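You operate a simulated robot arm through the tools that you are given. There is no shell and no other tool. Be economical: measure what you need, move in short steps, check, and stop when the job is done.

The job below is to be done with a simulated two-armed robot. You get a single attempt, and the scene is never put back.

Task
Put the can marked trial with orange band on the top of table marked outfeed away on the top of shelf marked samples. Pick up the grey sleeve with green band with one hand, pass it to the other hand and put it on the upper shelf under the tunnel. Fetch the clear sleeve marked lime and stand it on the steel deck beside the seamer. Put the channel with purple handle on the top of table marked multipacks. Put the channel with white handle on the shelf of table marked multipacks. Fetch the can marked "plain" from the top of table marked lanes and stand it on the card in blue marked set up. Any order will do. Set down upright: can marked trial with orange band, clear sleeve marked lime, channel with purple handle, channel with white handle, can.
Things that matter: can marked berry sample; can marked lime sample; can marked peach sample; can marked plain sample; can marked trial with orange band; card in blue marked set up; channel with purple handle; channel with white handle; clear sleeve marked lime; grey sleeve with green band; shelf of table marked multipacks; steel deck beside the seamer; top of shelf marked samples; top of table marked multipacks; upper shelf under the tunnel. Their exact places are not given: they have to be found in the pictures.

Only the result counts: the job must be done as asked and must still hold three seconds after the hand-in. Knocking over, shifting, dropping, spilling or breaking anything else fails it.

Robot
Two 7-joint arms with two-finger parallel grippers on one trunk, on a base that drives. Base frame: it is fixed to the floor where the robot stands at the start and does not move with it; the origin is under the middle of the robot, x ahead of it, y to its left, z up. Readings come in mm, degrees, newtons and seconds.
The left shoulder is at the start at [73, 182, 1086], the right one opposite. With the tool pointing down near the work surface each hand reaches from about 300 to 760 mm from the robot's upright axis, wherever it stands, measured 20 degrees to its own side. Places, roughly: can marked berry sample, can marked lime sample, c [-250, -1250, 1000]; can marked trial with orange band [500, 0, 1000]; card in blue marked set up [0, -1000, 750]; channel with purple handle (11x20x16 cm) [500, -1300, 900]; channel with white handle (10x11x16 cm) [200, -1200, 900]; clear sleeve marked lime [500, 0, 1000]; grey sleeve with green band (6x6x20 cm) [600, -100, 1000]; shelf of table marked multipacks [-1300, -1300, 300]; steel deck beside the seamer [600, 1000, 1000]; top of shelf marked samples (15x41 cm) [-1780, 1460, 1020]; top of table marked multipacks [-1300, -1300, 800]; upper shelf under the tunnel (26x25 cm) [-480, 1040, 440]. Payload 3.91 kg a hand.
The TCP of each hand is the grasp point between the finger pads, 30 mm short of the fingertips. In the tool frame z runs along the fingers and y along their closing line. The gripper opens to 110 mm. The fingers are 20 mm wide and 10 mm thick; the gripper's body (48 by 112 mm) begins 55 mm behind the TCP.
Orientation is that of the tool frame in the base frame, as a unit quaternion [x, y, z, w]. With the fingers straight down and closing along the base's y, the tool's x points along the base's -x, its y along +y and its z along -z.

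Tools
- The arms move only by the tool drive_tool. It takes "left_motion", "right_motion" or both (then of equal length, played together; a hand with none holds still); each is a list of rows, each a list of 7 numbers: the opening in per cent of the stroke, from 0 (shut) to 100 (fully open), then the shift along the tool's x, y, z in mm, then the turn, a rotation vector about the tool's x, y, z in degrees. In form: [[fingers, dx, dy, dz, ax, ay, az], ...]. A call has 1 to 20 rows; each row shifts and turns the commanded pose from where the row before left it, along the tool's axes as they then stand. A row lasts 0.2 s, in which the tool goes at most 50 mm and 8.6 degrees; a call with a longer step from one row to the next is refused whole, and so is a gripper value outside its range. Where a pose cannot be reached the arm comes as near as it can. A force on the tool above 40 N (or 10 N above the force at the start of the call, whichever is more), or a blocked arm, ends the call early, and 0.2 s more pass. Each finger travels about 72 mm/s and halts on what it meets, pressing with about 42 N; the grip force reading is that of the motor and also rises with nothing between the fingers. The clock runs only during rows and for 0.2 s after the last one: add rows that do not move to give the fingers time. It gives the time, the measured TCP pose, the force on the tool (base axes), the opening and the grip force at its end, in the units of the frame above (readings bear some noise), with the torque about the TCP (base axes, N m) and any sound that the robot's microphone picked up.
- Cameras (640 x 400 px; columns grow to the right, rows downward): "scene" is now at [229.4, -1.2, 1267.1]; the picture's right is [-0.05, -1.00, 0.00], its down [-0.53, 0.03, -0.85] and it looks along [0.85, -0.05, -0.53] (base axes); focal length 214 px, centre (320, 200). "left" rides on the left gripper at [72, -17, -103] in its tool frame; the picture's right is [0.23, 0.97, 0.00], its down [-0.76, 0.18, -0.62] and it looks along [-0.61, 0.14, 0.78] (tool axes); focal length 222 px, centre (320, 200). "right" rides on the right gripper at [72, 17, -103] in its tool frame; the picture's right is [-0.23, 0.97, 0.00], its down [-0.76, -0.18, -0.62] and it looks along [-0.61, -0.14, 0.78] (tool axes); focal length 222 px, centre (320, 200).
- camera(camera): a new picture of that camera. The clock stands still meanwhile.
- lift_body(by): slides the trunk up (or, below 0, down) by that many mm; the arms and the scene camera ride with it, the base frame stays. It gives what a move gives, with no picture.
- steer(legs): drives the robot by 1 to 6 legs, each [ahead, left, turn to the left] in mm, mm and degrees, along the robot's own axes; the way and the turn of a leg run together, so that a leg with both is an arc; at most 1500 mm and 180 degrees a leg. The arms and the cameras ride along, it lands a little off, and it stops where it bumps. It gives what a move gives.
- head_to(pan, tilt): turns the head with the scene camera to pan (to the left, within 80 degrees either way) and tilt (down, from -29 to 69), counted from straight ahead of the robot. It gives what a move gives.
- pixel_to_xyz(camera, pixels): for up to 12 pixels [column, row] of the newest picture of that camera ("zoom" is the newest enlarged one), the place [x, y, z] in the base frame of the surface seen there, good to about 2 mm, but the place of the scene camera against the robot may be out by one fixed shift of up to 18 mm in any direction. The clock stands still meanwhile.
- close_up(camera, box): a new picture of the part [left, top, right, bottom] of that camera's present view, enlarged. The clock stands still meanwhile.
- job_done(): hands the job in; it is judged then, once.

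Work in short steps. Measure before you move; look again where a grasp or a placing could have gone wrong, and mend it. You have 131 turns and 154 pictures in all, those below and enlarged ones among them. Open the grippers and draw the arms clear of the work before you hand the job in, unless the task says otherwise; then end with one line.

The tools are called after "Request:" as a command line: name --argument value ..., lists and objects as JSON in quotes. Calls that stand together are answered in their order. drive_tool: Moves the arms, as the interface text tells. Its arguments: {"type":"object","properties":{"left_motion":{"type":"array"},"right_motion":{"type":"array"}},"required":[]} The other tools are called the same way: lift_body (by) slides the trunk up or down; steer (legs) drives the base; head_to (pan, tilt) turns the head that bears the scene camera; camera (camera) takes a picture; pixel_to_xyz (camera, pixels) gives the place of the surface under pixels of a picture; close_up (camera, box) takes an enlarged picture of a part of a camera's view; job_done () hands the job in.

At the start:

```text
time_s: 0.0
left_position: [392.6, 180.5, 1117.5]
left_ee_rot: [-0.001, 1.0, 0.0, -0.001]
left_force: [0.2, 0.3, -0.4]
left_moment: [0.03, 0.02, -0.02]
left_grip_width: 110.0
left_grasp_force: 0.1
right_position: [401.9, -158.6, 1170.8]
right_ee_rot: [0.0, 1.0, 0.0, 0.0]
right_force: [0.4, -0.4, -0.5]
right_moment: [0.02, 0.02, -0.02]
right_grip_width: 110.2
right_grasp_force: 0.0
trunk travel left (down, up): [-350.0, 164.0]
robot x, y, heading: [-0.0, 1.0, -0.1]
head pan, tilt: [-3.1, 32.1]
```

scene: 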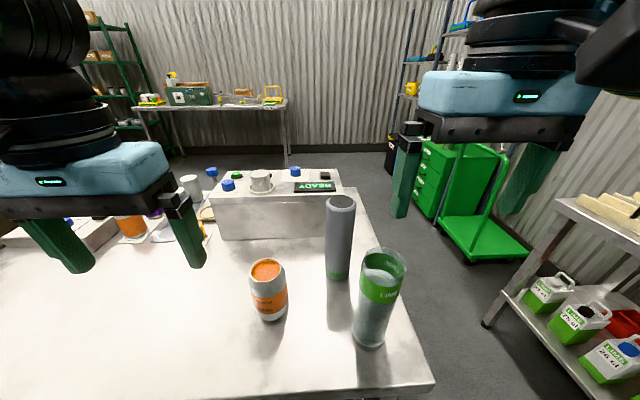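
right: 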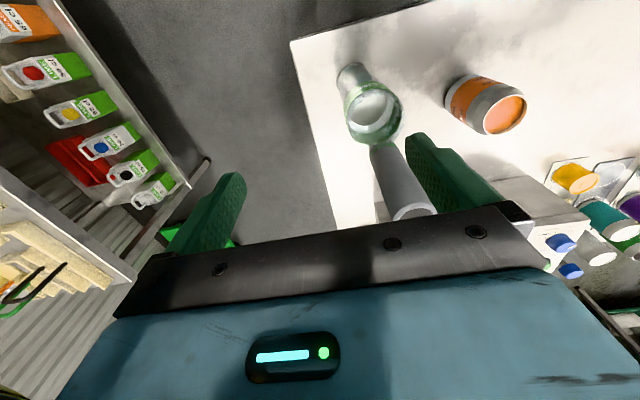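
left: 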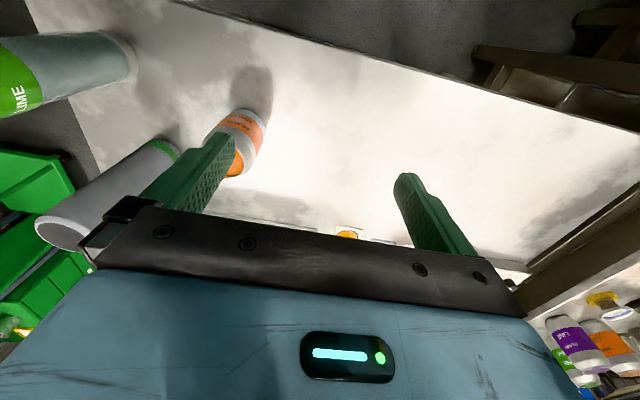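

The scene shows the trial can (268,290), grey sleeve (340,235) and clear lime sleeve (378,300). I measure these and look around with the head.

Request:
pixel_to_xyz --camera "scene" --pixels '[[266, 268], [268, 300], [272, 319], [341, 200], [338, 240], [337, 276], [384, 258], [378, 300], [370, 342], [200, 300], [420, 380], [270, 220]]'

Request:
head_to --pan 60 --tilt 32

Request:
camera --camera "scene"

Request:
head_to --pan -75 --tilt 32

Request:
camera --camera "scene"

```text
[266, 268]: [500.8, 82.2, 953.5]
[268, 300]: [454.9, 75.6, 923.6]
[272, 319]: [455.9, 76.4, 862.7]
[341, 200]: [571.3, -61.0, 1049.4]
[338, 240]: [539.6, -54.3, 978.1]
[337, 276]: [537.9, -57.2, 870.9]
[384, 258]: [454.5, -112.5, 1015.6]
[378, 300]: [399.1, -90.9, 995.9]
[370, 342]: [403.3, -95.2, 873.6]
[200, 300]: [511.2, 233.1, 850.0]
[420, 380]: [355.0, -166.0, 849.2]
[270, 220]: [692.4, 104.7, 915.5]
```

```text
time_s: 1.3
left_position: [392.8, 180.7, 1119.1]
left_ee_rot: [-0.001, 1.0, 0.0, -0.001]
left_force: [0.2, 0.3, -0.2]
left_moment: [0.0, -0.04, 0.0]
left_grip_width: 109.8
left_grasp_force: 0.0
right_position: [401.8, -157.9, 1170.1]
right_ee_rot: [0.0, 1.0, 0.0, 0.0]
right_force: [-0.3, 0.3, 0.7]
right_moment: [-0.01, -0.02, 0.0]
right_grip_width: 109.9
right_grasp_force: 0.0
trunk travel left (down, up): [-350.0, 164.0]
robot x, y, heading: [-2.1, -1.7, -0.1]
head pan, tilt: [60.0, 32.0]
```

```text
150 pictures are left
```

scene: 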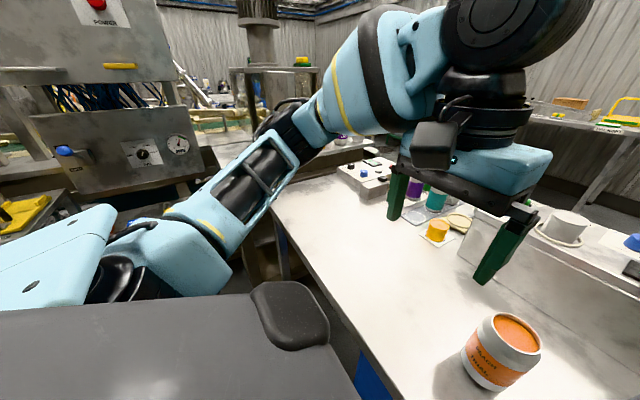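

```text
time_s: 3.5
left_position: [393.6, 181.2, 1118.1]
left_ee_rot: [-0.001, 1.0, 0.001, 0.001]
left_force: [-0.1, 0.6, -0.9]
left_moment: [0.01, -0.03, 0.03]
left_grip_width: 110.0
left_grasp_force: 0.0
right_position: [402.2, -157.1, 1172.5]
right_ee_rot: [0.0, 1.0, 0.0, 0.0]
right_force: [0.5, -0.1, -0.5]
right_moment: [0.03, -0.01, 0.0]
right_grip_width: 110.2
right_grasp_force: 0.0
trunk travel left (down, up): [-350.0, 164.0]
robot x, y, heading: [0.5, -3.6, 0.0]
head pan, tilt: [-75.0, 32.0]
```

```text
149 pictures are left
```

scene: 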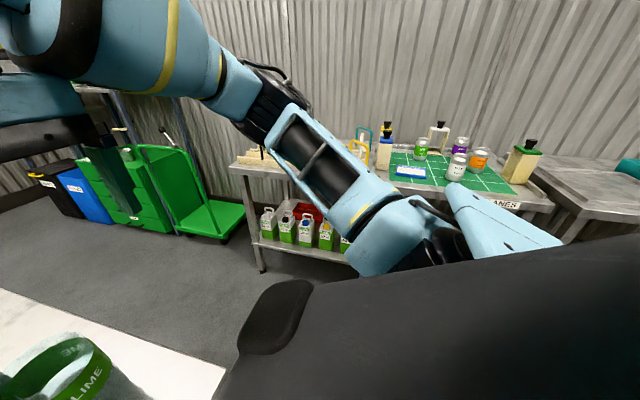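

The lanes table is to the right with cans, cards and handled things. Zoom in.

Request:
close_up --camera "scene" --box '[340, 110, 560, 220]'

Request:
close_up --camera "scene" --box '[220, 110, 420, 260]'

```text
2.91 times, centred on (450, 165) of scene
```

zoom: 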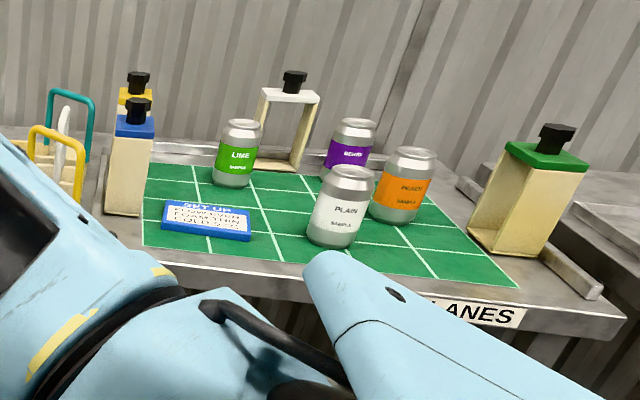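

```text
2.67 times, centred on (320, 185) of scene
```

zoom: 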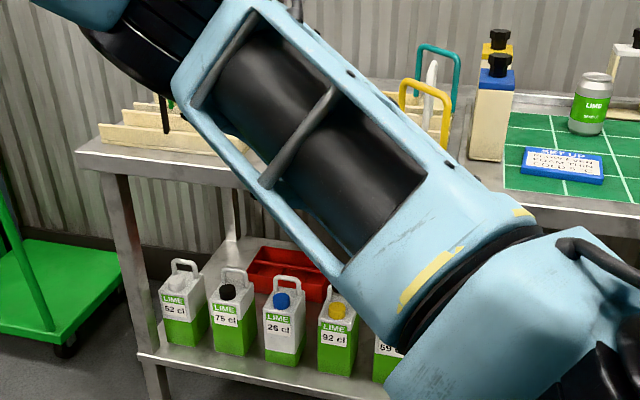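

The white/other loop-handled channels sit at the left end of the lanes table. First the near objects: I measure them in hand cameras, which are free from the scene camera's shift.

Request:
pixel_to_xyz --camera "right" --pixels '[[523, 112], [476, 118], [498, 113], [500, 133], [376, 132], [402, 112], [350, 105], [352, 64], [415, 212], [395, 175], [460, 95], [600, 60]]'

Request:
pixel_to_xyz --camera "left" --pixels '[[240, 120], [258, 125], [246, 150], [60, 235], [140, 160], [175, 148], [130, 60], [60, 80], [236, 170], [300, 150]]'

Request:
head_to --pan -3 --tilt 45

Request:
camera --camera "scene"

```text
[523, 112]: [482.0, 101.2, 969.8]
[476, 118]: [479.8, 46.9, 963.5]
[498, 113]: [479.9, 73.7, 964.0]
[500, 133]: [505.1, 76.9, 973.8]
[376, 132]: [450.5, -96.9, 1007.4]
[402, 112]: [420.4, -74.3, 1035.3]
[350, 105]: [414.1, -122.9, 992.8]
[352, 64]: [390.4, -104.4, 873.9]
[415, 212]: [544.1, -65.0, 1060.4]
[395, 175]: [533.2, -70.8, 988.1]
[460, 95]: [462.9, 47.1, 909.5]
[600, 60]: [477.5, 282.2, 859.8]
```

```text
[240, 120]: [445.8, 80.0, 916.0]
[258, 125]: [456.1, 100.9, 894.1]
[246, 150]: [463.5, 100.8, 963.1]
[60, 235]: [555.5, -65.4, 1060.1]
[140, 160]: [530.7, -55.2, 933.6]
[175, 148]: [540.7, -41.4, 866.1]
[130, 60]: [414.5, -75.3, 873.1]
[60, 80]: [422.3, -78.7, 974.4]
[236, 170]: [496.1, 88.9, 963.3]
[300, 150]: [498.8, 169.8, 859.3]
```

```text
time_s: 4.9
left_position: [392.6, 180.4, 1118.6]
left_ee_rot: [0.0, 1.0, 0.0, 0.0]
left_force: [0.5, 0.0, 0.5]
left_moment: [0.05, 0.01, 0.0]
left_grip_width: 110.0
left_grasp_force: 0.0
right_position: [402.4, -158.4, 1170.3]
right_ee_rot: [0.0, 1.0, 0.0, 0.001]
right_force: [-0.2, 0.0, 1.0]
right_moment: [0.02, 0.0, -0.04]
right_grip_width: 109.9
right_grasp_force: 0.1
trunk travel left (down, up): [-350.0, 164.0]
robot x, y, heading: [-0.1, -2.4, 0.1]
head pan, tilt: [-3.0, 45.0]
```

```text
146 pictures are left
```

scene: 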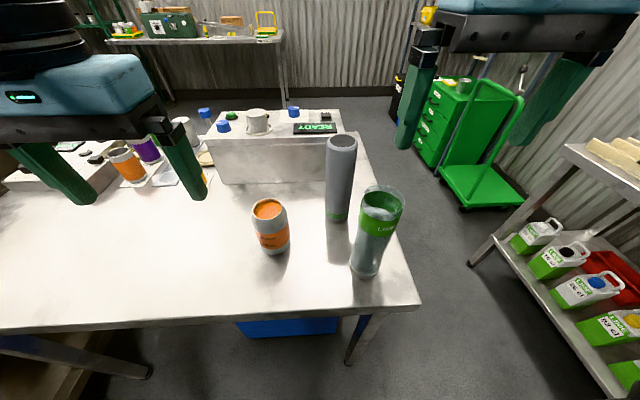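

Grey sleeve is about (557,-63), top z≈1060; trial can (487,75); lime sleeve (415,-97). I move the right hand above the grey sleeve and turn the left hand to point forward for the hand-over.

Request:
drive_tool --right_motion '[[100, -39, 24, 0, 0, 0, 0], [100, -39, 24, 0, 0, 0, 0], [100, -38, 24, 0, 0, 0, 0], [100, -38, 23, 0, 0, 0, 0], [100, 0, 0, 0, 0, 0, 0], [100, 0, 0, 0, 0, 0, 0], [100, 0, 0, 0, 0, 0, 0], [100, 0, 0, 0, 0, 0, 0], [100, 0, 0, 0, 0, 0, 0], [100, 0, 0, 0, 0, 0, 0], [100, 0, 0, 0, 0, 0, 0], [100, 0, 0, 0, 0, 0, 0], [100, 0, 0, 0, 0, 0, 0], [100, 0, 0, 0, 0, 0, 0], [100, 0, 0, 0, 0, 0, 0]]' --left_motion '[[100, -42, 5, -14, 0, 0, 0], [100, -42, 5, -14, 0, 0, 0], [100, -42, 5, -14, 0, 0, 0], [100, -42, 5, -14, 0, 0, 0], [100, 0, 0, 0, 0, -8.2, 0], [100, 0, 0, 0, 0, -8.2, 0], [100, 0, 0, 0, 0, -8.2, 0], [100, 0, 0, 0, 0, -8.2, 0], [100, 0, 0, 0, 0, -8.2, 0], [100, 0, 0, 0, 0, -8.2, 0], [100, 0, 0, 0, 0, -8.2, 0], [100, 0, 0, 0, 0, -8.2, 0], [100, 0, 0, 0, 0, -8.2, 0], [100, 0, 0, 0, 0, -8.2, 0], [100, 0, 0, 0, 0, -8, 0]]'

Request:
camera --camera "right"

Request:
camera --camera "scene"

```text
time_s: 8.1
left_position: [560.6, 200.3, 1174.3]
left_ee_rot: [-0.001, 0.706, 0.0, 0.708]
left_force: [0.2, 1.2, 1.0]
left_moment: [-0.01, 0.01, -0.02]
left_grip_width: 110.2
left_grasp_force: 0.1
right_position: [559.3, -62.9, 1169.5]
right_ee_rot: [0.0, 1.0, -0.001, 0.0]
right_force: [0.6, -0.7, 0.0]
right_moment: [0.01, -0.02, 0.0]
right_grip_width: 110.0
right_grasp_force: 0.1
trunk travel left (down, up): [-350.0, 164.0]
robot x, y, heading: [1.1, 1.9, 0.0]
head pan, tilt: [-3.0, 45.0]
```

```text
145 pictures are left
```

right: 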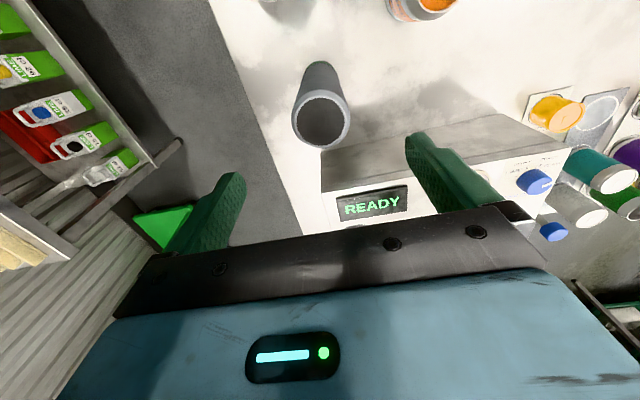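

```text
144 pictures are left
```

scene: 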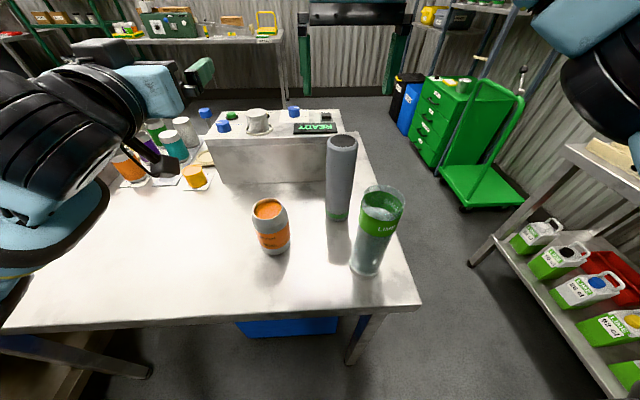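

Grey rim in the right picture spans (292..350, 92..147); measure it.

Request:
pixel_to_xyz --camera "right" --pixels '[[295, 118], [348, 120], [320, 146], [322, 92], [318, 75], [302, 140], [340, 140]]'

Request:
pixel_to_xyz --camera "scene" --pixels '[[364, 193], [400, 200], [382, 210], [382, 186], [366, 240], [390, 245], [363, 272], [142, 200], [128, 168], [175, 150]]'

```text
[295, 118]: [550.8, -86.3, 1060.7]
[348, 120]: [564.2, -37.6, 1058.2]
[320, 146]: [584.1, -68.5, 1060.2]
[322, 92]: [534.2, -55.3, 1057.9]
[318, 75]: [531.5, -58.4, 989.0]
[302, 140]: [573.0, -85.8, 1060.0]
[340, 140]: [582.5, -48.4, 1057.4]
```

```text
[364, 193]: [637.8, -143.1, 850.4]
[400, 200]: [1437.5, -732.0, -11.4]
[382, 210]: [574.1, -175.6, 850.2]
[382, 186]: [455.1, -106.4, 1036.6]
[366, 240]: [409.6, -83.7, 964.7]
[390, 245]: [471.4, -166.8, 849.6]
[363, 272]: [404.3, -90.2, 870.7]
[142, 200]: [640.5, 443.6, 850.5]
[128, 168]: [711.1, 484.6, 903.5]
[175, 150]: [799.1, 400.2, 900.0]
```

Grey centre ≈ (559,-62), under the right hand. Descend, grip, lift 150 mm and test.

Request:
drive_tool --right_motion '[[100, 0, 0, 36, 0, 0, 0], [100, 0, 0, 36, 0, 0, 0], [100, 0, 0, 36, 0, 0, 0], [100, 0, 0, 36, 0, 0, 0], [100, 0, 0, 0, 0, 0, 0], [30, 0, 0, 0, 0, 0, 0], [30, 0, 0, 0, 0, 0, 0], [30, 0, 0, 0, 0, 0, 0], [30, 0, 0, 0, 0, 0, 0], [30, 0, 0, 0, 0, 0, 0], [30, 0, 0, -10, 0, 0, 0], [30, 0, 0, -35, 0, 0, 0], [30, 0, 0, -35, 0, 0, 0], [30, 0, 0, -35, 0, 0, 0], [30, 0, 0, -35, 0, 0, 0], [30, 0, 0, 0, 0, 0, 0]]'

Request:
camera --camera "right"

```text
time_s: 11.5
left_position: [561.3, 199.8, 1174.8]
left_ee_rot: [-0.001, 0.707, 0.001, 0.707]
left_force: [-0.4, -0.4, -0.2]
left_moment: [0.0, -0.01, -0.02]
left_grip_width: 110.1
left_grasp_force: 0.2
right_position: [553.8, -63.0, 1176.3]
right_ee_rot: [0.001, 1.0, 0.0, 0.001]
right_force: [0.1, 0.5, -0.9]
right_moment: [0.02, 0.0, 0.02]
right_grip_width: 56.6
right_grasp_force: 41.8
trunk travel left (down, up): [-350.0, 164.0]
robot x, y, heading: [1.9, -1.1, 0.0]
head pan, tilt: [-3.0, 45.0]
```

```text
143 pictures are left
```

right: 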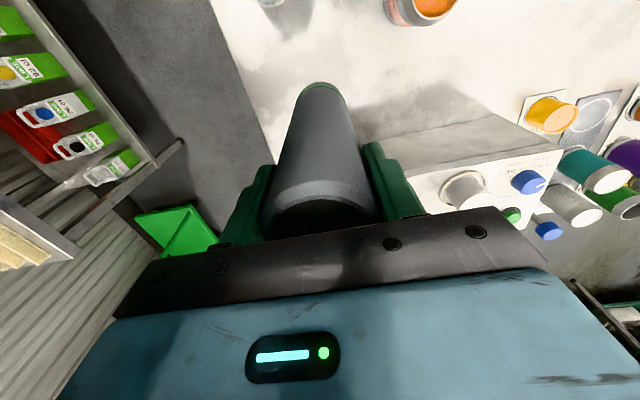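

Held (56.6 mm). Now bring the sleeve to (590,50) and the left hand behind it at 110 mm above its base.

Request:
drive_tool --left_motion '[[100, 9, 0, -35, 0, 0, 0], [100, 9, 0, -36, 0, 0, 0], [100, 9, -37, 0, 0, 0, 0], [100, 9, -37, 0, 0, 0, 0], [100, 9, -38, 0, 0, 0, 0], [100, 9, -38, 0, 0, 0, 0], [100, 0, 0, 0, 0, 0, 0]]' --right_motion '[[30, -18, 0, 0, 0, 0, 0], [30, -18, 0, 0, 0, 0, 0], [30, 0, 28, 0, 0, 0, 0], [30, 0, 28, 0, 0, 0, 0], [30, 0, 28, 0, 0, 0, 0], [30, 0, 28, 0, 0, 0, 0], [30, 0, 0, 0, 0, 0, 0]]'

Request:
camera --camera "left"

Request:
camera --camera "scene"

```text
time_s: 12.8
left_position: [499.0, 164.9, 1180.0]
left_ee_rot: [-0.016, 0.648, 0.136, 0.749]
left_force: [-0.7, 0.3, 1.3]
left_moment: [0.02, 0.01, 0.0]
left_grip_width: 110.3
left_grasp_force: 0.1
left hand out of reach, approached as far as the arm can: row 2
right_position: [586.6, -34.9, 1194.3]
right_ee_rot: [0.038, 0.999, 0.025, 0.007]
right_force: [-0.1, -0.1, -0.3]
right_moment: [0.0, 0.02, 0.03]
right_grip_width: 56.3
right_grasp_force: 42.2
right hand out of reach, approached as far as the arm can: row 5, 6
trunk travel left (down, up): [-350.0, 164.0]
robot x, y, heading: [2.1, 3.8, 0.7]
head pan, tilt: [-3.0, 45.0]
stopped in row 6 (left hand): the arm was blocked; the commanded pose is now the measured one
```

```text
142 pictures are left
```

left: 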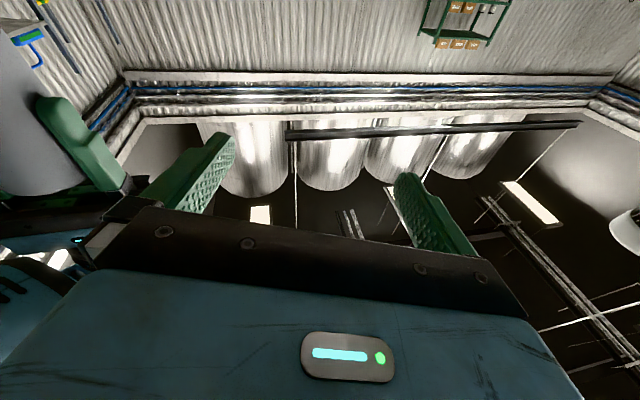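

```text
141 pictures are left
```

scene: 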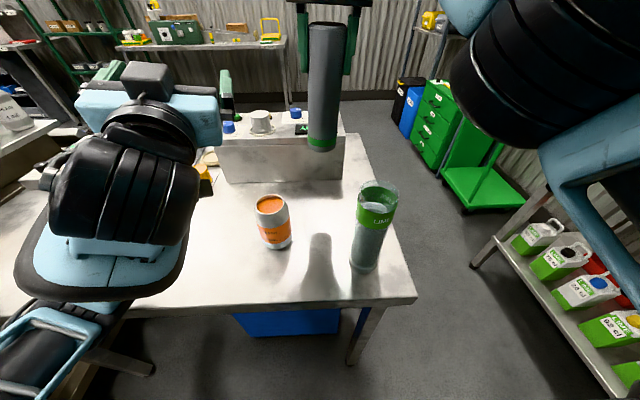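

The arms crowd when the left points forward. The sleeve hangs at (587,-35); I bring the left hand round to point rightward (60° to the right) from the left side instead.

Request:
drive_tool --left_motion '[[100, 0, 10, 35, 0, 4.5, 0], [100, 0, 10, 35, 0, 4.5, 0], [100, 0, 0, 0, 8, 0, 0], [100, 0, 0, 0, 8, 0, 0], [100, 0, 0, 0, 8, 0, 0], [100, 0, 0, 0, 8, 0, 0], [100, 0, 0, 0, 8, 0, 0], [100, 0, 0, 0, 8, 0, 0], [100, 0, 0, 0, 8, 0, 0], [100, 0, 0, 0, 8, 0, 0], [100, 0, 0, 0, 8, 0, 0], [100, 0, 0, 0, 0, 0, 0]]'

Request:
camera --camera "left"

Request:
camera --camera "scene"

```text
time_s: 15.4
left_position: [585.3, 201.5, 1174.5]
left_ee_rot: [0.385, 0.652, -0.32, 0.57]
left_force: [0.0, 0.3, 0.7]
left_moment: [0.01, 0.03, 0.0]
left_grip_width: 109.9
left_grasp_force: 0.1
right_position: [605.3, -30.0, 1184.7]
right_ee_rot: [0.039, 0.999, 0.021, 0.0]
right_force: [0.1, 0.5, 0.0]
right_moment: [0.02, 0.01, 0.01]
right_grip_width: 56.5
right_grasp_force: 41.4
trunk travel left (down, up): [-350.0, 164.0]
robot x, y, heading: [-1.7, 2.8, 0.5]
head pan, tilt: [-3.0, 45.0]
```

```text
140 pictures are left
```

left: 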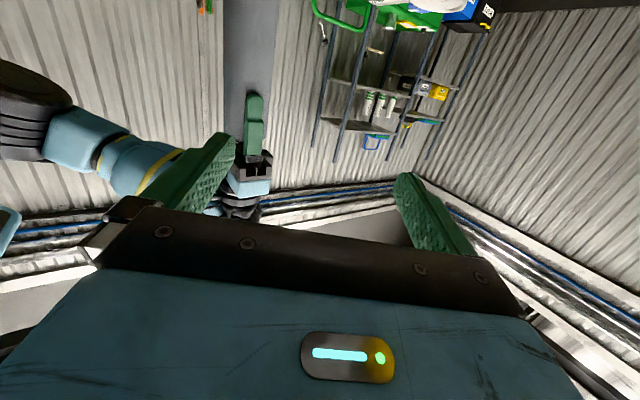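

```text
139 pictures are left
```

scene: 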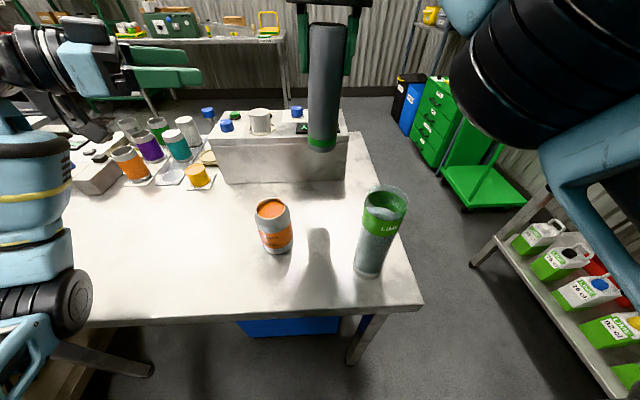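

Left points (0.50,-0.86,-0.15). I level it, shift sideways 96 mm, drop 44 mm and advance 130 mm toward the sleeve at about (606,-27,1130).

Request:
drive_tool --left_motion '[[100, 0, 0, 0, 0, -8.4, 0], [100, 11, -24, 0, 0, 0, 0], [100, 11, -24, 0, 0, 0, 0], [100, 11, -24, 0, 0, 0, 0], [100, 11, -24, 0, 0, 0, 0], [100, 0, 0, 33, 0, 0, 0], [100, 0, 0, 33, 0, 0, 0], [100, 0, 0, 32, 0, 0, 0], [100, 0, 0, 32, 0, 0, 0], [100, 0, 0, 0, 0, 0, 0]]'

Request:
camera --camera "left"

Request:
camera --camera "scene"

```text
time_s: 17.8
left_position: [556.0, 50.7, 1132.5]
left_ee_rot: [0.356, 0.617, -0.328, 0.62]
left_force: [1.1, 0.8, 0.5]
left_moment: [-0.03, -0.03, -0.03]
left_grip_width: 110.0
left_grasp_force: 0.1
right_position: [586.1, -27.9, 1194.1]
right_ee_rot: [0.034, 0.999, 0.025, 0.006]
right_force: [1.1, -0.5, -0.1]
right_moment: [0.05, 0.07, 0.0]
right_grip_width: 56.6
right_grasp_force: 41.9
trunk travel left (down, up): [-350.0, 164.0]
robot x, y, heading: [-2.5, 0.4, 1.3]
head pan, tilt: [-3.0, 45.0]
stopped in row 10 (left hand): the arm was blocked; the commanded pose is now the measured one
```

```text
138 pictures are left
```

left: 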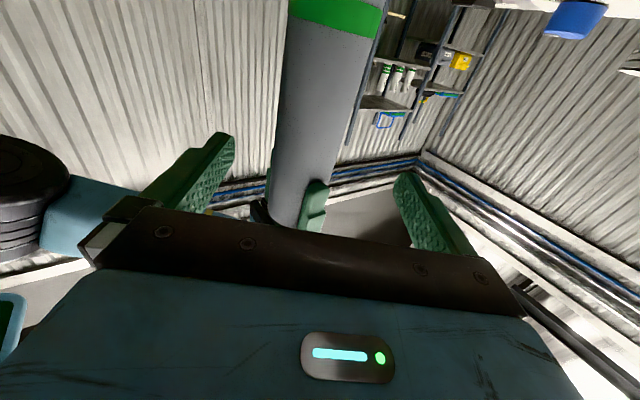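

```text
137 pictures are left
```

scene: 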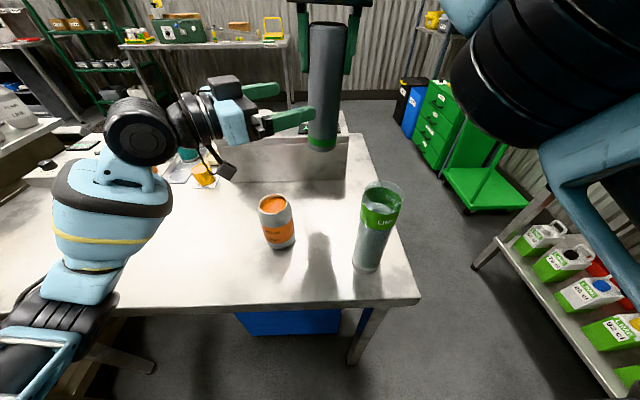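

The whole body tilted back slightly (right tool moved −19, +9.5), so the left elbow is likely pressing on the table edge. I back the left off 40 mm, then raise the trunk 130 mm so the elbow clears.

Request:
drive_tool --left_motion '[[100, 0, 0, -20, 0, 0, 0], [100, 0, 0, -20, 0, 0, 0], [100, 0, 0, 0, 0, 0, 0]]'

Request:
lift_body --by 130

```text
time_s: 18.6
left_position: [543.7, 74.4, 1135.7]
left_ee_rot: [0.361, 0.612, -0.333, 0.62]
left_force: [-0.2, -0.2, 0.5]
left_moment: [0.01, 0.01, 0.0]
left_grip_width: 110.1
left_grasp_force: 0.1
right_position: [598.5, -35.5, 1189.8]
right_ee_rot: [0.037, 0.999, 0.025, 0.002]
right_force: [-0.7, 0.0, -0.8]
right_moment: [0.0, -0.04, 0.06]
right_grip_width: 56.2
right_grasp_force: 41.7
trunk travel left (down, up): [-350.0, 164.0]
robot x, y, heading: [-2.1, 2.4, 0.5]
head pan, tilt: [-3.0, 45.0]
```

```text
time_s: 20.2
left_position: [550.7, 83.8, 1256.1]
left_ee_rot: [0.356, 0.616, -0.337, 0.617]
left_force: [-0.3, 0.6, -0.9]
left_moment: [-0.02, 0.0, -0.01]
left_grip_width: 110.2
left_grasp_force: 0.1
right_position: [527.1, -50.9, 1472.6]
right_ee_rot: [0.052, 0.989, 0.041, 0.133]
right_force: [-0.2, -0.1, -0.7]
right_moment: [-0.01, -0.02, 0.0]
right_grip_width: 56.4
right_grasp_force: 42.1
trunk travel left (down, up): [-480.0, 34.0]
robot x, y, heading: [0.2, 3.3, 0.9]
head pan, tilt: [-3.0, 45.0]
```

The right hand came up more than expected (z 1473, tilted ~15°). Look at both.

Request:
camera --camera "scene"

Request:
camera --camera "right"

Request:
camera --camera "left"

```text
136 pictures are left
```

scene: 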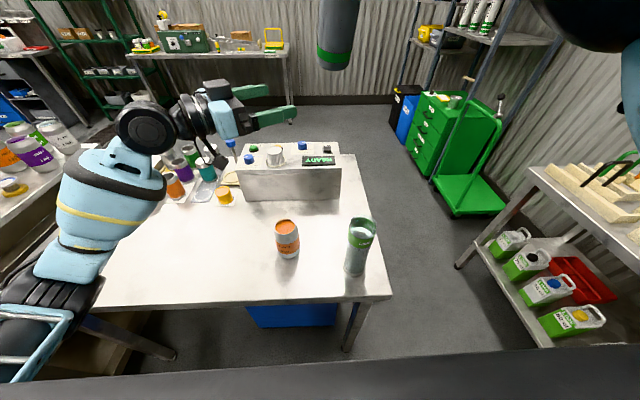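

```text
135 pictures are left
```

right: 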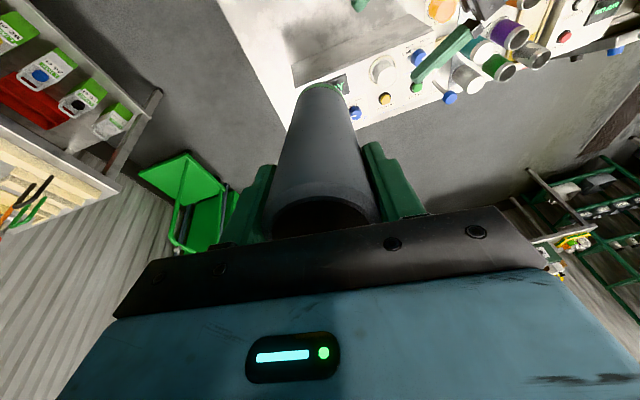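

```text
134 pictures are left
```

left: 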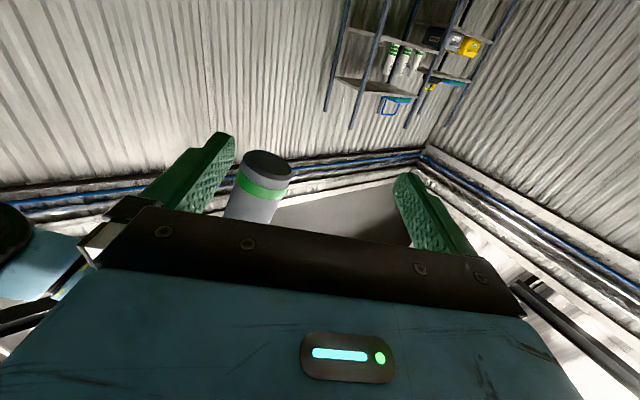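

I issue a still row to see where the right hand settles.

Request:
drive_tool --right_motion '[[30, 0, 0, 0, 0, 0, 0], [30, 0, 0, 0, 0, 0, 0], [30, 0, 0, 0, 0, 0, 0]]'

```text
time_s: 21.2
left_position: [550.6, 83.9, 1257.0]
left_ee_rot: [0.356, 0.615, -0.337, 0.618]
left_force: [0.4, 0.1, 0.2]
left_moment: [0.02, 0.04, -0.05]
left_grip_width: 110.0
left_grasp_force: 0.0
right_position: [527.5, -54.0, 1471.5]
right_ee_rot: [0.054, 0.989, 0.042, 0.132]
right_force: [-0.1, -0.3, -0.6]
right_moment: [-0.02, 0.01, 0.02]
right_grip_width: 56.3
right_grasp_force: 42.1
trunk travel left (down, up): [-480.0, 34.0]
robot x, y, heading: [0.5, 1.7, 0.9]
head pan, tilt: [-3.0, 45.0]
stopped in row 3 (right hand): the arm was blocked; the commanded pose is now the measured one
```

Right arm reports blocked; look at it by panning the head.

Request:
head_to --pan -60 --tilt 15

Request:
camera --camera "scene"

Request:
head_to --pan 60 --tilt 35

Request:
camera --camera "scene"

```text
time_s: 22.4
left_position: [550.1, 83.5, 1258.0]
left_ee_rot: [0.356, 0.615, -0.339, 0.617]
left_force: [-0.3, 0.2, -0.8]
left_moment: [0.02, -0.01, -0.01]
left_grip_width: 110.4
left_grasp_force: 0.1
right_position: [527.1, -51.4, 1471.5]
right_ee_rot: [0.053, 0.989, 0.042, 0.132]
right_force: [0.0, -0.2, -0.1]
right_moment: [0.03, 0.03, -0.02]
right_grip_width: 56.2
right_grasp_force: 41.6
trunk travel left (down, up): [-480.0, 34.0]
robot x, y, heading: [-1.8, 2.1, 1.0]
head pan, tilt: [-60.0, 15.0]
```

```text
133 pictures are left
```

scene: 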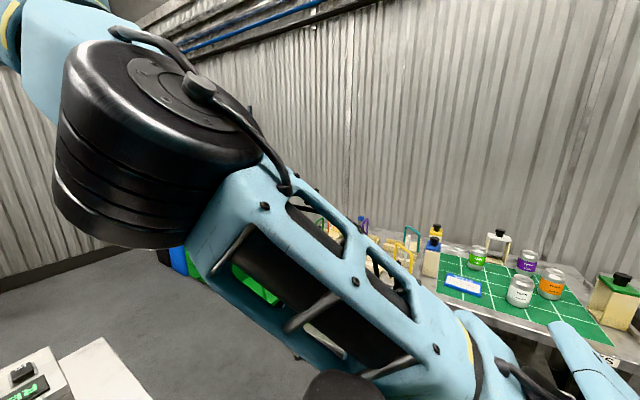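

```text
time_s: 24.4
left_position: [550.9, 83.8, 1257.4]
left_ee_rot: [0.355, 0.615, -0.337, 0.618]
left_force: [0.1, 1.0, 0.1]
left_moment: [-0.02, 0.02, -0.03]
left_grip_width: 109.9
left_grasp_force: 0.1
right_position: [526.9, -52.2, 1470.2]
right_ee_rot: [0.054, 0.989, 0.042, 0.132]
right_force: [-0.3, 0.4, -0.3]
right_moment: [0.01, 0.04, -0.01]
right_grip_width: 56.4
right_grasp_force: 41.3
trunk travel left (down, up): [-480.0, 34.0]
robot x, y, heading: [-3.1, -1.9, 0.9]
head pan, tilt: [60.0, 35.0]
```

```text
132 pictures are left
```

scene: 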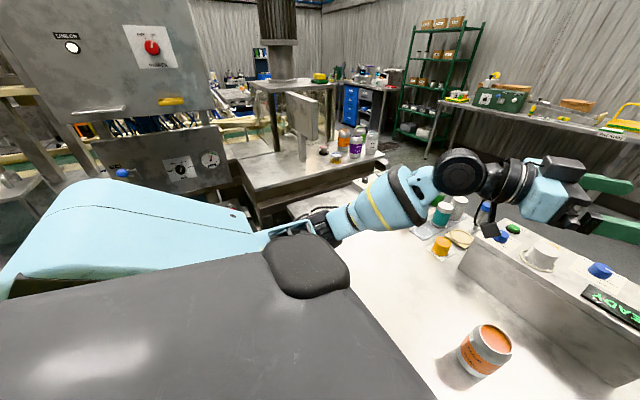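

Left elbow is clear of the table now. I bring the right hand down ~150 mm, level it and move it a little right.

Request:
drive_tool --right_motion '[[30, 0, -12, 30, 0, 3, 0], [30, 0, -12, 30, 0, 3, 0], [30, 0, -12, 30, 0, 3, 0], [30, -10, -12, 30, 0, 3, 0], [30, -10, 0, 30, 0, 3, 0], [30, 0, 0, 0, 0, 0, 0]]'

Request:
head_to --pan 0 --tilt 35

Request:
camera --camera "scene"

```text
time_s: 25.8
left_position: [550.5, 84.6, 1257.1]
left_ee_rot: [0.356, 0.615, -0.337, 0.618]
left_force: [0.6, -0.3, -0.2]
left_moment: [0.0, 0.04, 0.05]
left_grip_width: 109.9
left_grasp_force: 0.0
right_position: [585.5, -82.2, 1332.6]
right_ee_rot: [0.046, 0.998, 0.048, 0.004]
right_force: [-1.0, 0.4, 0.6]
right_moment: [0.0, -0.03, -0.01]
right_grip_width: 56.6
right_grasp_force: 42.0
right hand out of reach, approached as far as the arm can: row 1, 2, 3
trunk travel left (down, up): [-480.0, 34.0]
robot x, y, heading: [-3.9, -0.2, 0.7]
head pan, tilt: [60.0, 35.0]
```

```text
time_s: 27.1
left_position: [551.6, 84.0, 1257.3]
left_ee_rot: [0.356, 0.615, -0.338, 0.617]
left_force: [0.4, 0.0, -0.6]
left_moment: [0.04, 0.02, 0.0]
left_grip_width: 109.9
left_grasp_force: 0.0
right_position: [586.5, -81.9, 1332.0]
right_ee_rot: [0.046, 0.998, 0.048, 0.002]
right_force: [-0.3, 0.4, -0.9]
right_moment: [0.01, -0.03, 0.0]
right_grip_width: 56.4
right_grasp_force: 41.8
trunk travel left (down, up): [-480.0, 34.0]
robot x, y, heading: [-0.9, 2.8, 0.9]
head pan, tilt: [0.0, 35.0]
```

```text
131 pictures are left
```

scene: 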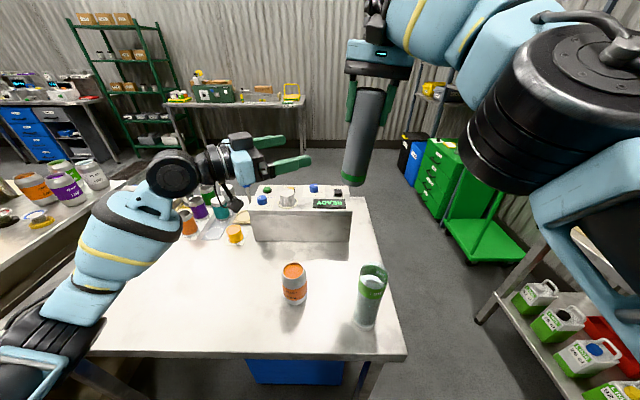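

Sleeve axis near left-grip height ≈ (587,-76,1267). Left shifts −52 sideways and advances 150.

Request:
drive_tool --left_motion '[[100, -5, -26, 0, 0, 0, 0], [100, -5, -26, 0, 0, 0, 0], [100, 0, 0, 30, 0, 0, 0], [100, 0, 0, 30, 0, 0, 0], [100, 0, 0, 30, 0, 0, 0], [100, 0, 0, 30, 0, 0, 0], [100, 0, 0, 30, 0, 0, 0], [100, 0, 0, 0, 0, 0, 0]]'

Request:
camera --camera "left"

```text
time_s: 28.9
left_position: [583.9, -70.4, 1264.9]
left_ee_rot: [0.356, 0.615, -0.337, 0.618]
left_force: [-0.3, 0.7, -0.2]
left_moment: [0.0, 0.02, -0.02]
left_grip_width: 110.3
left_grasp_force: 0.0
right_position: [586.1, -80.1, 1331.4]
right_ee_rot: [0.047, 0.998, 0.048, 0.002]
right_force: [0.2, 0.2, -0.8]
right_moment: [0.02, 0.02, -0.02]
right_grip_width: 56.3
right_grasp_force: 42.0
trunk travel left (down, up): [-480.0, 34.0]
robot x, y, heading: [-2.8, 3.4, 0.6]
head pan, tilt: [0.0, 35.0]
```

```text
130 pictures are left
```

left: 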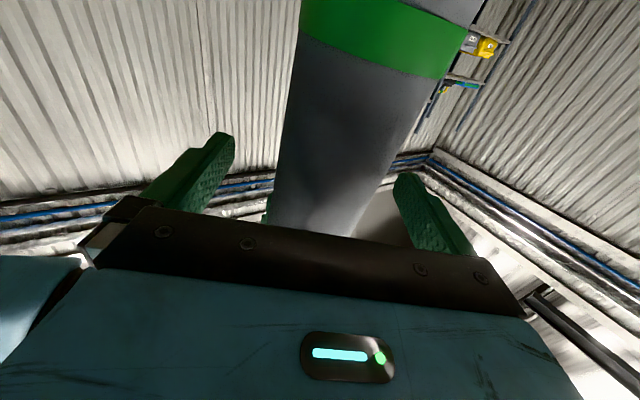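

Sleeve sits between the left fingers. Close left, then in the same call open the right and lift it off.

Request:
drive_tool --left_motion '[[30, 0, 0, 0, 0, 0, 0], [30, 0, 0, 0, 0, 0, 0], [30, 0, 0, 0, 0, 0, 0], [30, 0, 0, 0, 0, 0, 0], [30, 0, 0, 0, 0, 0, 0], [30, 0, 0, 0, 0, 0, 0]]' --right_motion '[[30, 0, 0, 0, 0, 0, 0], [30, 0, 0, 0, 0, 0, 0], [30, 0, 0, 0, 0, 0, 0], [30, 0, 0, 0, 0, 0, 0], [30, 0, 0, 0, 0, 0, 0], [30, 0, 0, 0, 0, 0, 0]]'

```text
time_s: 30.3
left_position: [584.7, -69.5, 1265.5]
left_ee_rot: [0.354, 0.616, -0.336, 0.618]
left_force: [18.1, 2.4, 1.6]
left_moment: [0.14, 0.0, 0.24]
left_grip_width: 56.5
left_grasp_force: 41.9
right_position: [586.8, -82.6, 1331.5]
right_ee_rot: [0.046, 0.998, 0.047, 0.002]
right_force: [-17.1, -4.1, -1.8]
right_moment: [-0.4, 1.18, -0.05]
right_grip_width: 56.4
right_grasp_force: 42.6
trunk travel left (down, up): [-480.0, 34.0]
robot x, y, heading: [-3.4, 6.2, 0.9]
head pan, tilt: [0.0, 35.0]
```

Both hold it (56.5 mm). Open the right and draw it straight up.

Request:
drive_tool --right_motion '[[100, 0, 0, 0, 0, 0, 0], [100, 0, 0, 0, 0, 0, 0], [100, 0, 0, 0, 0, 0, 0], [100, 0, 0, -25, 0, 0, 0], [100, 0, 0, -35, 0, 0, 0], [100, 0, 0, -30, 0, 0, 0], [100, 20, -20, 0, 0, 0, 0]]' --left_motion '[[30, 0, 0, 0, 0, 0, 0], [30, 0, 0, 0, 0, 0, 0], [30, 0, 0, 0, 0, 0, 0], [30, 0, 0, 0, 0, 0, 0], [30, 0, 0, 0, 0, 0, 0], [30, 0, 0, 0, 0, 0, 0], [30, 0, 0, 0, 0, 0, 0]]'

Request:
camera --camera "scene"

```text
time_s: 31.9
left_position: [583.7, -74.1, 1265.1]
left_ee_rot: [0.357, 0.615, -0.337, 0.617]
left_force: [0.2, -0.3, -1.1]
left_moment: [-0.01, 0.02, 0.04]
left_grip_width: 56.4
left_grasp_force: 42.3
right_position: [542.5, -106.7, 1365.0]
right_ee_rot: [0.048, 0.998, 0.049, 0.003]
right_force: [0.7, -0.8, 0.5]
right_moment: [0.02, 0.02, 0.03]
right_grip_width: 109.9
right_grasp_force: 0.0
right hand out of reach, approached as far as the arm can: row 4, 5, 6
trunk travel left (down, up): [-480.0, 34.0]
robot x, y, heading: [-2.0, 3.2, 0.8]
head pan, tilt: [0.0, 35.0]
```

```text
129 pictures are left
```

scene: 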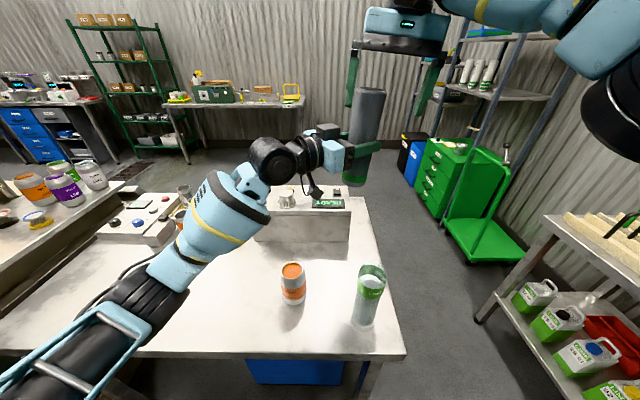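

Grey sleeve is now in the left hand. Retract the right back, then move the left with the sleeve to the left side.

Request:
drive_tool --right_motion '[[100, 40, -10, 0, 0, 0, 0], [100, 40, -20, 0, 0, 0, 0], [100, 20, -30, 20, 0, 0, 0], [100, 0, -30, 20, 0, 0, 0], [100, 0, 0, 20, 0, 0, 0]]'

Request:
drive_tool --left_motion '[[30, 0, 0, -40, 0, 0, 0], [30, 0, 0, -40, 0, 0, 0], [30, 0, 0, -40, 0, 0, 0], [30, 0, 0, -40, 0, 0, 0], [30, 0, 20, -40, 0, 0, 0], [30, 0, 30, -20, 0, 0, 0], [30, 0, 0, 0, 0, 0, 0]]'

Request:
camera --camera "right"

Request:
camera --camera "scene"

```text
time_s: 33.1
left_position: [585.6, -70.4, 1264.5]
left_ee_rot: [0.356, 0.615, -0.338, 0.617]
left_force: [0.1, 0.8, -0.6]
left_moment: [-0.01, 0.01, -0.02]
left_grip_width: 56.3
left_grasp_force: 42.0
right_position: [436.7, -176.2, 1298.2]
right_ee_rot: [0.047, 0.998, 0.047, 0.001]
right_force: [-0.2, -0.6, -0.7]
right_moment: [0.01, -0.02, -0.03]
right_grip_width: 110.1
right_grasp_force: 0.0
trunk travel left (down, up): [-480.0, 34.0]
robot x, y, heading: [-1.1, -0.4, 0.9]
head pan, tilt: [0.0, 35.0]
```

```text
time_s: 34.7
left_position: [512.0, 142.1, 1268.3]
left_ee_rot: [0.355, 0.615, -0.336, 0.618]
left_force: [0.1, 0.1, -0.3]
left_moment: [0.0, -0.04, -0.01]
left_grip_width: 56.0
left_grasp_force: 42.2
right_position: [435.8, -178.2, 1298.9]
right_ee_rot: [0.047, 0.998, 0.048, 0.003]
right_force: [0.5, 0.0, -0.1]
right_moment: [0.02, -0.01, 0.02]
right_grip_width: 110.0
right_grasp_force: 0.1
trunk travel left (down, up): [-480.0, 34.0]
robot x, y, heading: [-0.4, -4.7, 0.8]
head pan, tilt: [0.0, 35.0]
```

```text
128 pictures are left
```

right: 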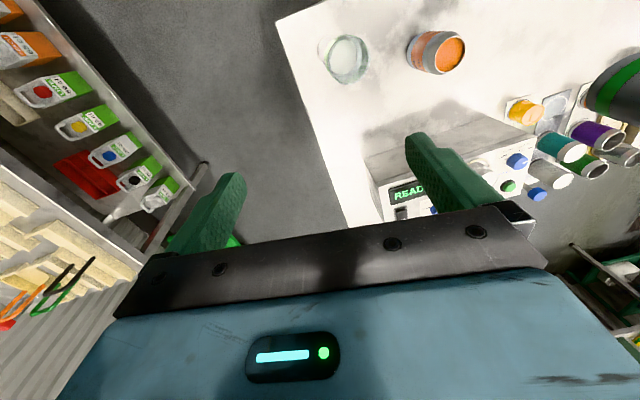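

```text
127 pictures are left
```

scene: 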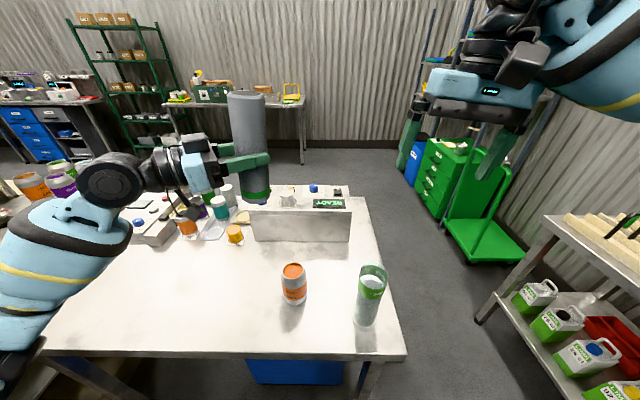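

Left holds the grey sleeve clear. Next measure the lime sleeve rim at (344,60) in the right picture.

Request:
pixel_to_xyz --camera "right" --pixels '[[325, 75], [345, 83], [368, 68], [366, 45], [345, 62], [325, 50], [338, 33], [440, 66], [458, 35], [464, 52], [438, 50]]'

Request:
close_up --camera "right" --box '[290, 10, 490, 110]'

Request:
head_to --pan 55 --tilt 25

Request:
camera --camera "scene"

```text
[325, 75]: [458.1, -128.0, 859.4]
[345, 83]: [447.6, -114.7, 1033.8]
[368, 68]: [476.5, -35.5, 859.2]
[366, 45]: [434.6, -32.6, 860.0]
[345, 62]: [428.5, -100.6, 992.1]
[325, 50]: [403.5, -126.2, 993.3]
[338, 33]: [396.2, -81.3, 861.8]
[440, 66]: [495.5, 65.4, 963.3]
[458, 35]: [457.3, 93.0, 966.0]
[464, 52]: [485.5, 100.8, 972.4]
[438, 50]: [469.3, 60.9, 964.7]
```

```text
3.20 times, centred on (390, 60) of right
```

zoom: 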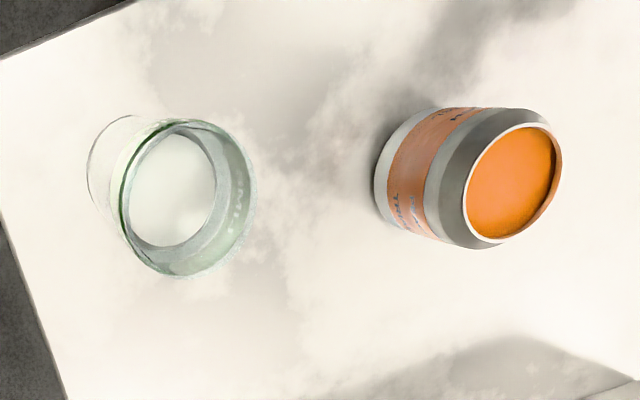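

```text
time_s: 36.0
left_position: [512.4, 142.7, 1267.4]
left_ee_rot: [0.356, 0.615, -0.337, 0.617]
left_force: [1.1, 0.5, -0.7]
left_moment: [0.0, -0.02, 0.01]
left_grip_width: 56.6
left_grasp_force: 41.7
right_position: [435.6, -176.0, 1298.1]
right_ee_rot: [0.047, 0.998, 0.048, 0.002]
right_force: [0.6, 0.2, -0.1]
right_moment: [0.0, 0.01, -0.02]
right_grip_width: 109.9
right_grasp_force: 0.1
trunk travel left (down, up): [-480.0, 34.0]
robot x, y, heading: [-5.3, 0.7, 0.6]
head pan, tilt: [55.0, 25.0]
```

```text
125 pictures are left
```

scene: 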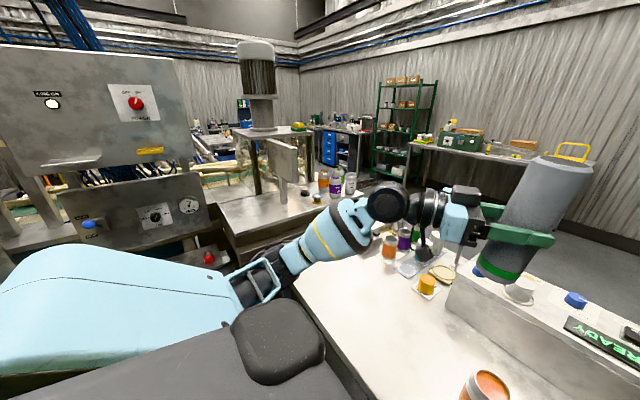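

The steel deck with the seamer column is at (255,210). Measure it.

Request:
pixel_to_xyz --camera "scene" --pixels '[[235, 240], [222, 203], [255, 212], [285, 205], [300, 215], [340, 195], [325, 185], [290, 185], [262, 190], [370, 185], [240, 260], [312, 198]]'

Request:
close_up --camera "scene" --box '[190, 120, 390, 270]'

```text
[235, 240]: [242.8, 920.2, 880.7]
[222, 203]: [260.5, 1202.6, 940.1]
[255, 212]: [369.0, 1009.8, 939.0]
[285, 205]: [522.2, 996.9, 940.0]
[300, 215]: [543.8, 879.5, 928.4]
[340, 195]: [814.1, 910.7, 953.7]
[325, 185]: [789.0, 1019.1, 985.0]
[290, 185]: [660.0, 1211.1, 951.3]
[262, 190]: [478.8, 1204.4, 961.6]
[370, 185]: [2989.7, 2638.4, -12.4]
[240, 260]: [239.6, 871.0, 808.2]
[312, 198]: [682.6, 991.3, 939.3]
```

```text
2.67 times, centred on (290, 195) of scene
```

zoom: 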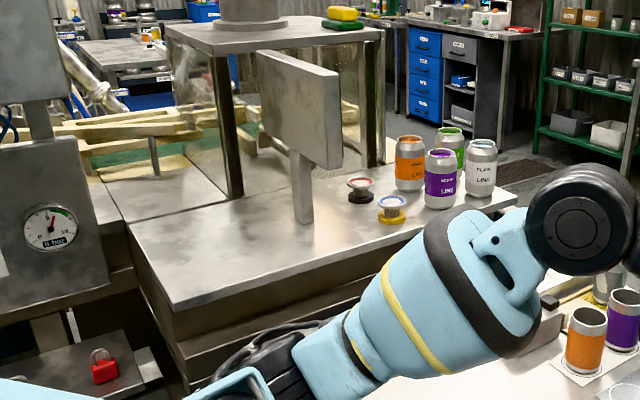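

Deck is at z≈950, front edge y≈890, free around (380,970). Check where the control panel stands and what's further left.

Request:
pixel_to_xyz --camera "scene" --pixels '[[100, 80], [160, 110], [150, 200], [190, 180], [200, 220], [20, 100], [60, 240], [205, 255], [100, 160], [175, 150]]'

Request:
head_to --pan 80 --tilt 30

Request:
camera --camera "scene"

```text
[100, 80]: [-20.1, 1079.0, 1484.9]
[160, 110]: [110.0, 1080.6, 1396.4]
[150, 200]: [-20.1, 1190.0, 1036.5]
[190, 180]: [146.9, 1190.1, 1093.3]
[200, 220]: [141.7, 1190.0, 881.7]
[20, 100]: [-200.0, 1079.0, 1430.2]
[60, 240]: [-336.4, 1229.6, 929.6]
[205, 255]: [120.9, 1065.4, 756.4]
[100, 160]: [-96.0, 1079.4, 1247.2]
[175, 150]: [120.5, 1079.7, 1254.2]
```

```text
time_s: 36.9
left_position: [512.8, 142.6, 1268.8]
left_ee_rot: [0.355, 0.615, -0.337, 0.618]
left_force: [0.2, 0.6, 0.0]
left_moment: [0.01, 0.01, 0.0]
left_grip_width: 56.4
left_grasp_force: 42.6
right_position: [435.6, -177.7, 1298.8]
right_ee_rot: [0.047, 0.998, 0.048, 0.003]
right_force: [-0.1, -0.1, 1.0]
right_moment: [0.0, 0.0, -0.02]
right_grip_width: 109.9
right_grasp_force: 0.0
trunk travel left (down, up): [-480.0, 34.0]
robot x, y, heading: [0.3, 0.9, 0.9]
head pan, tilt: [80.0, 30.0]
```

```text
123 pictures are left
```

scene: 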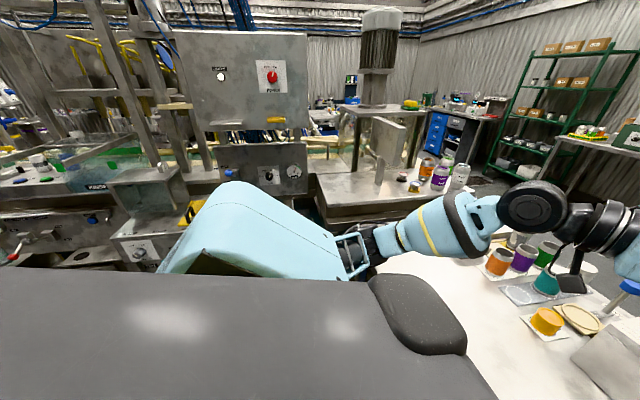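

Panel front at y≈1079, floor free ahead of it. Now level the right hand and move it above the lime sleeve at about (416,-98).

Request:
drive_tool --right_motion '[[100, 0, 0, 0, 5.5, 0, -5.4], [100, 5, 20, 35, 0, 0, 0], [100, 5, 20, 35, 0, 0, 0], [100, 5, 20, 35, 0, 0, 0], [100, 5, 19, 35, 0, 0, 0], [100, 0, 0, 25, 0, 0, 0], [100, 0, 0, 0, 0, 0, 0]]'

Request:
camera --camera "right"

Request:
close_up --camera "right" --box '[240, 40, 440, 200]'

```text
time_s: 38.5
left_position: [513.2, 141.7, 1267.7]
left_ee_rot: [0.356, 0.615, -0.338, 0.617]
left_force: [-0.2, -0.1, 0.2]
left_moment: [0.02, -0.01, 0.0]
left_grip_width: 56.2
left_grasp_force: 42.0
right_position: [416.7, -97.3, 1133.0]
right_ee_rot: [0.0, 1.0, 0.0, 0.003]
right_force: [0.0, -0.5, -0.8]
right_moment: [-0.04, -0.01, -0.02]
right_grip_width: 110.1
right_grasp_force: 0.1
trunk travel left (down, up): [-480.0, 34.0]
robot x, y, heading: [-4.0, 3.3, 0.7]
head pan, tilt: [80.0, 30.0]
```

```text
122 pictures are left
```

right: 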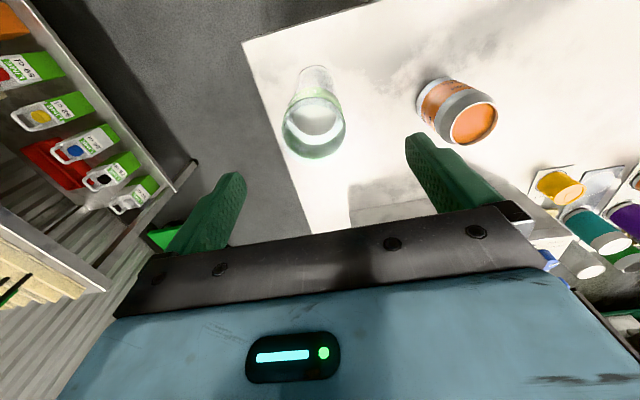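

```text
2.50 times, centred on (340, 120) of right
```

zoom: 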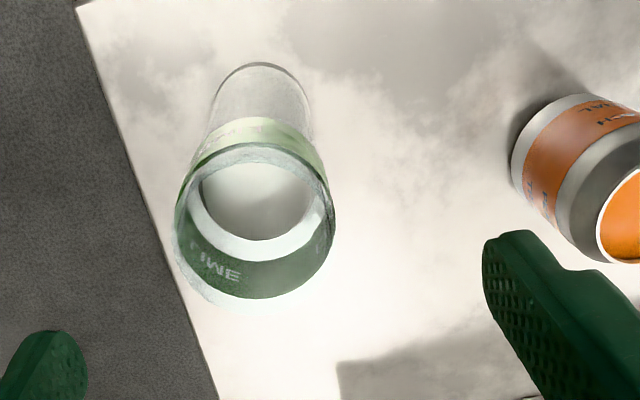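

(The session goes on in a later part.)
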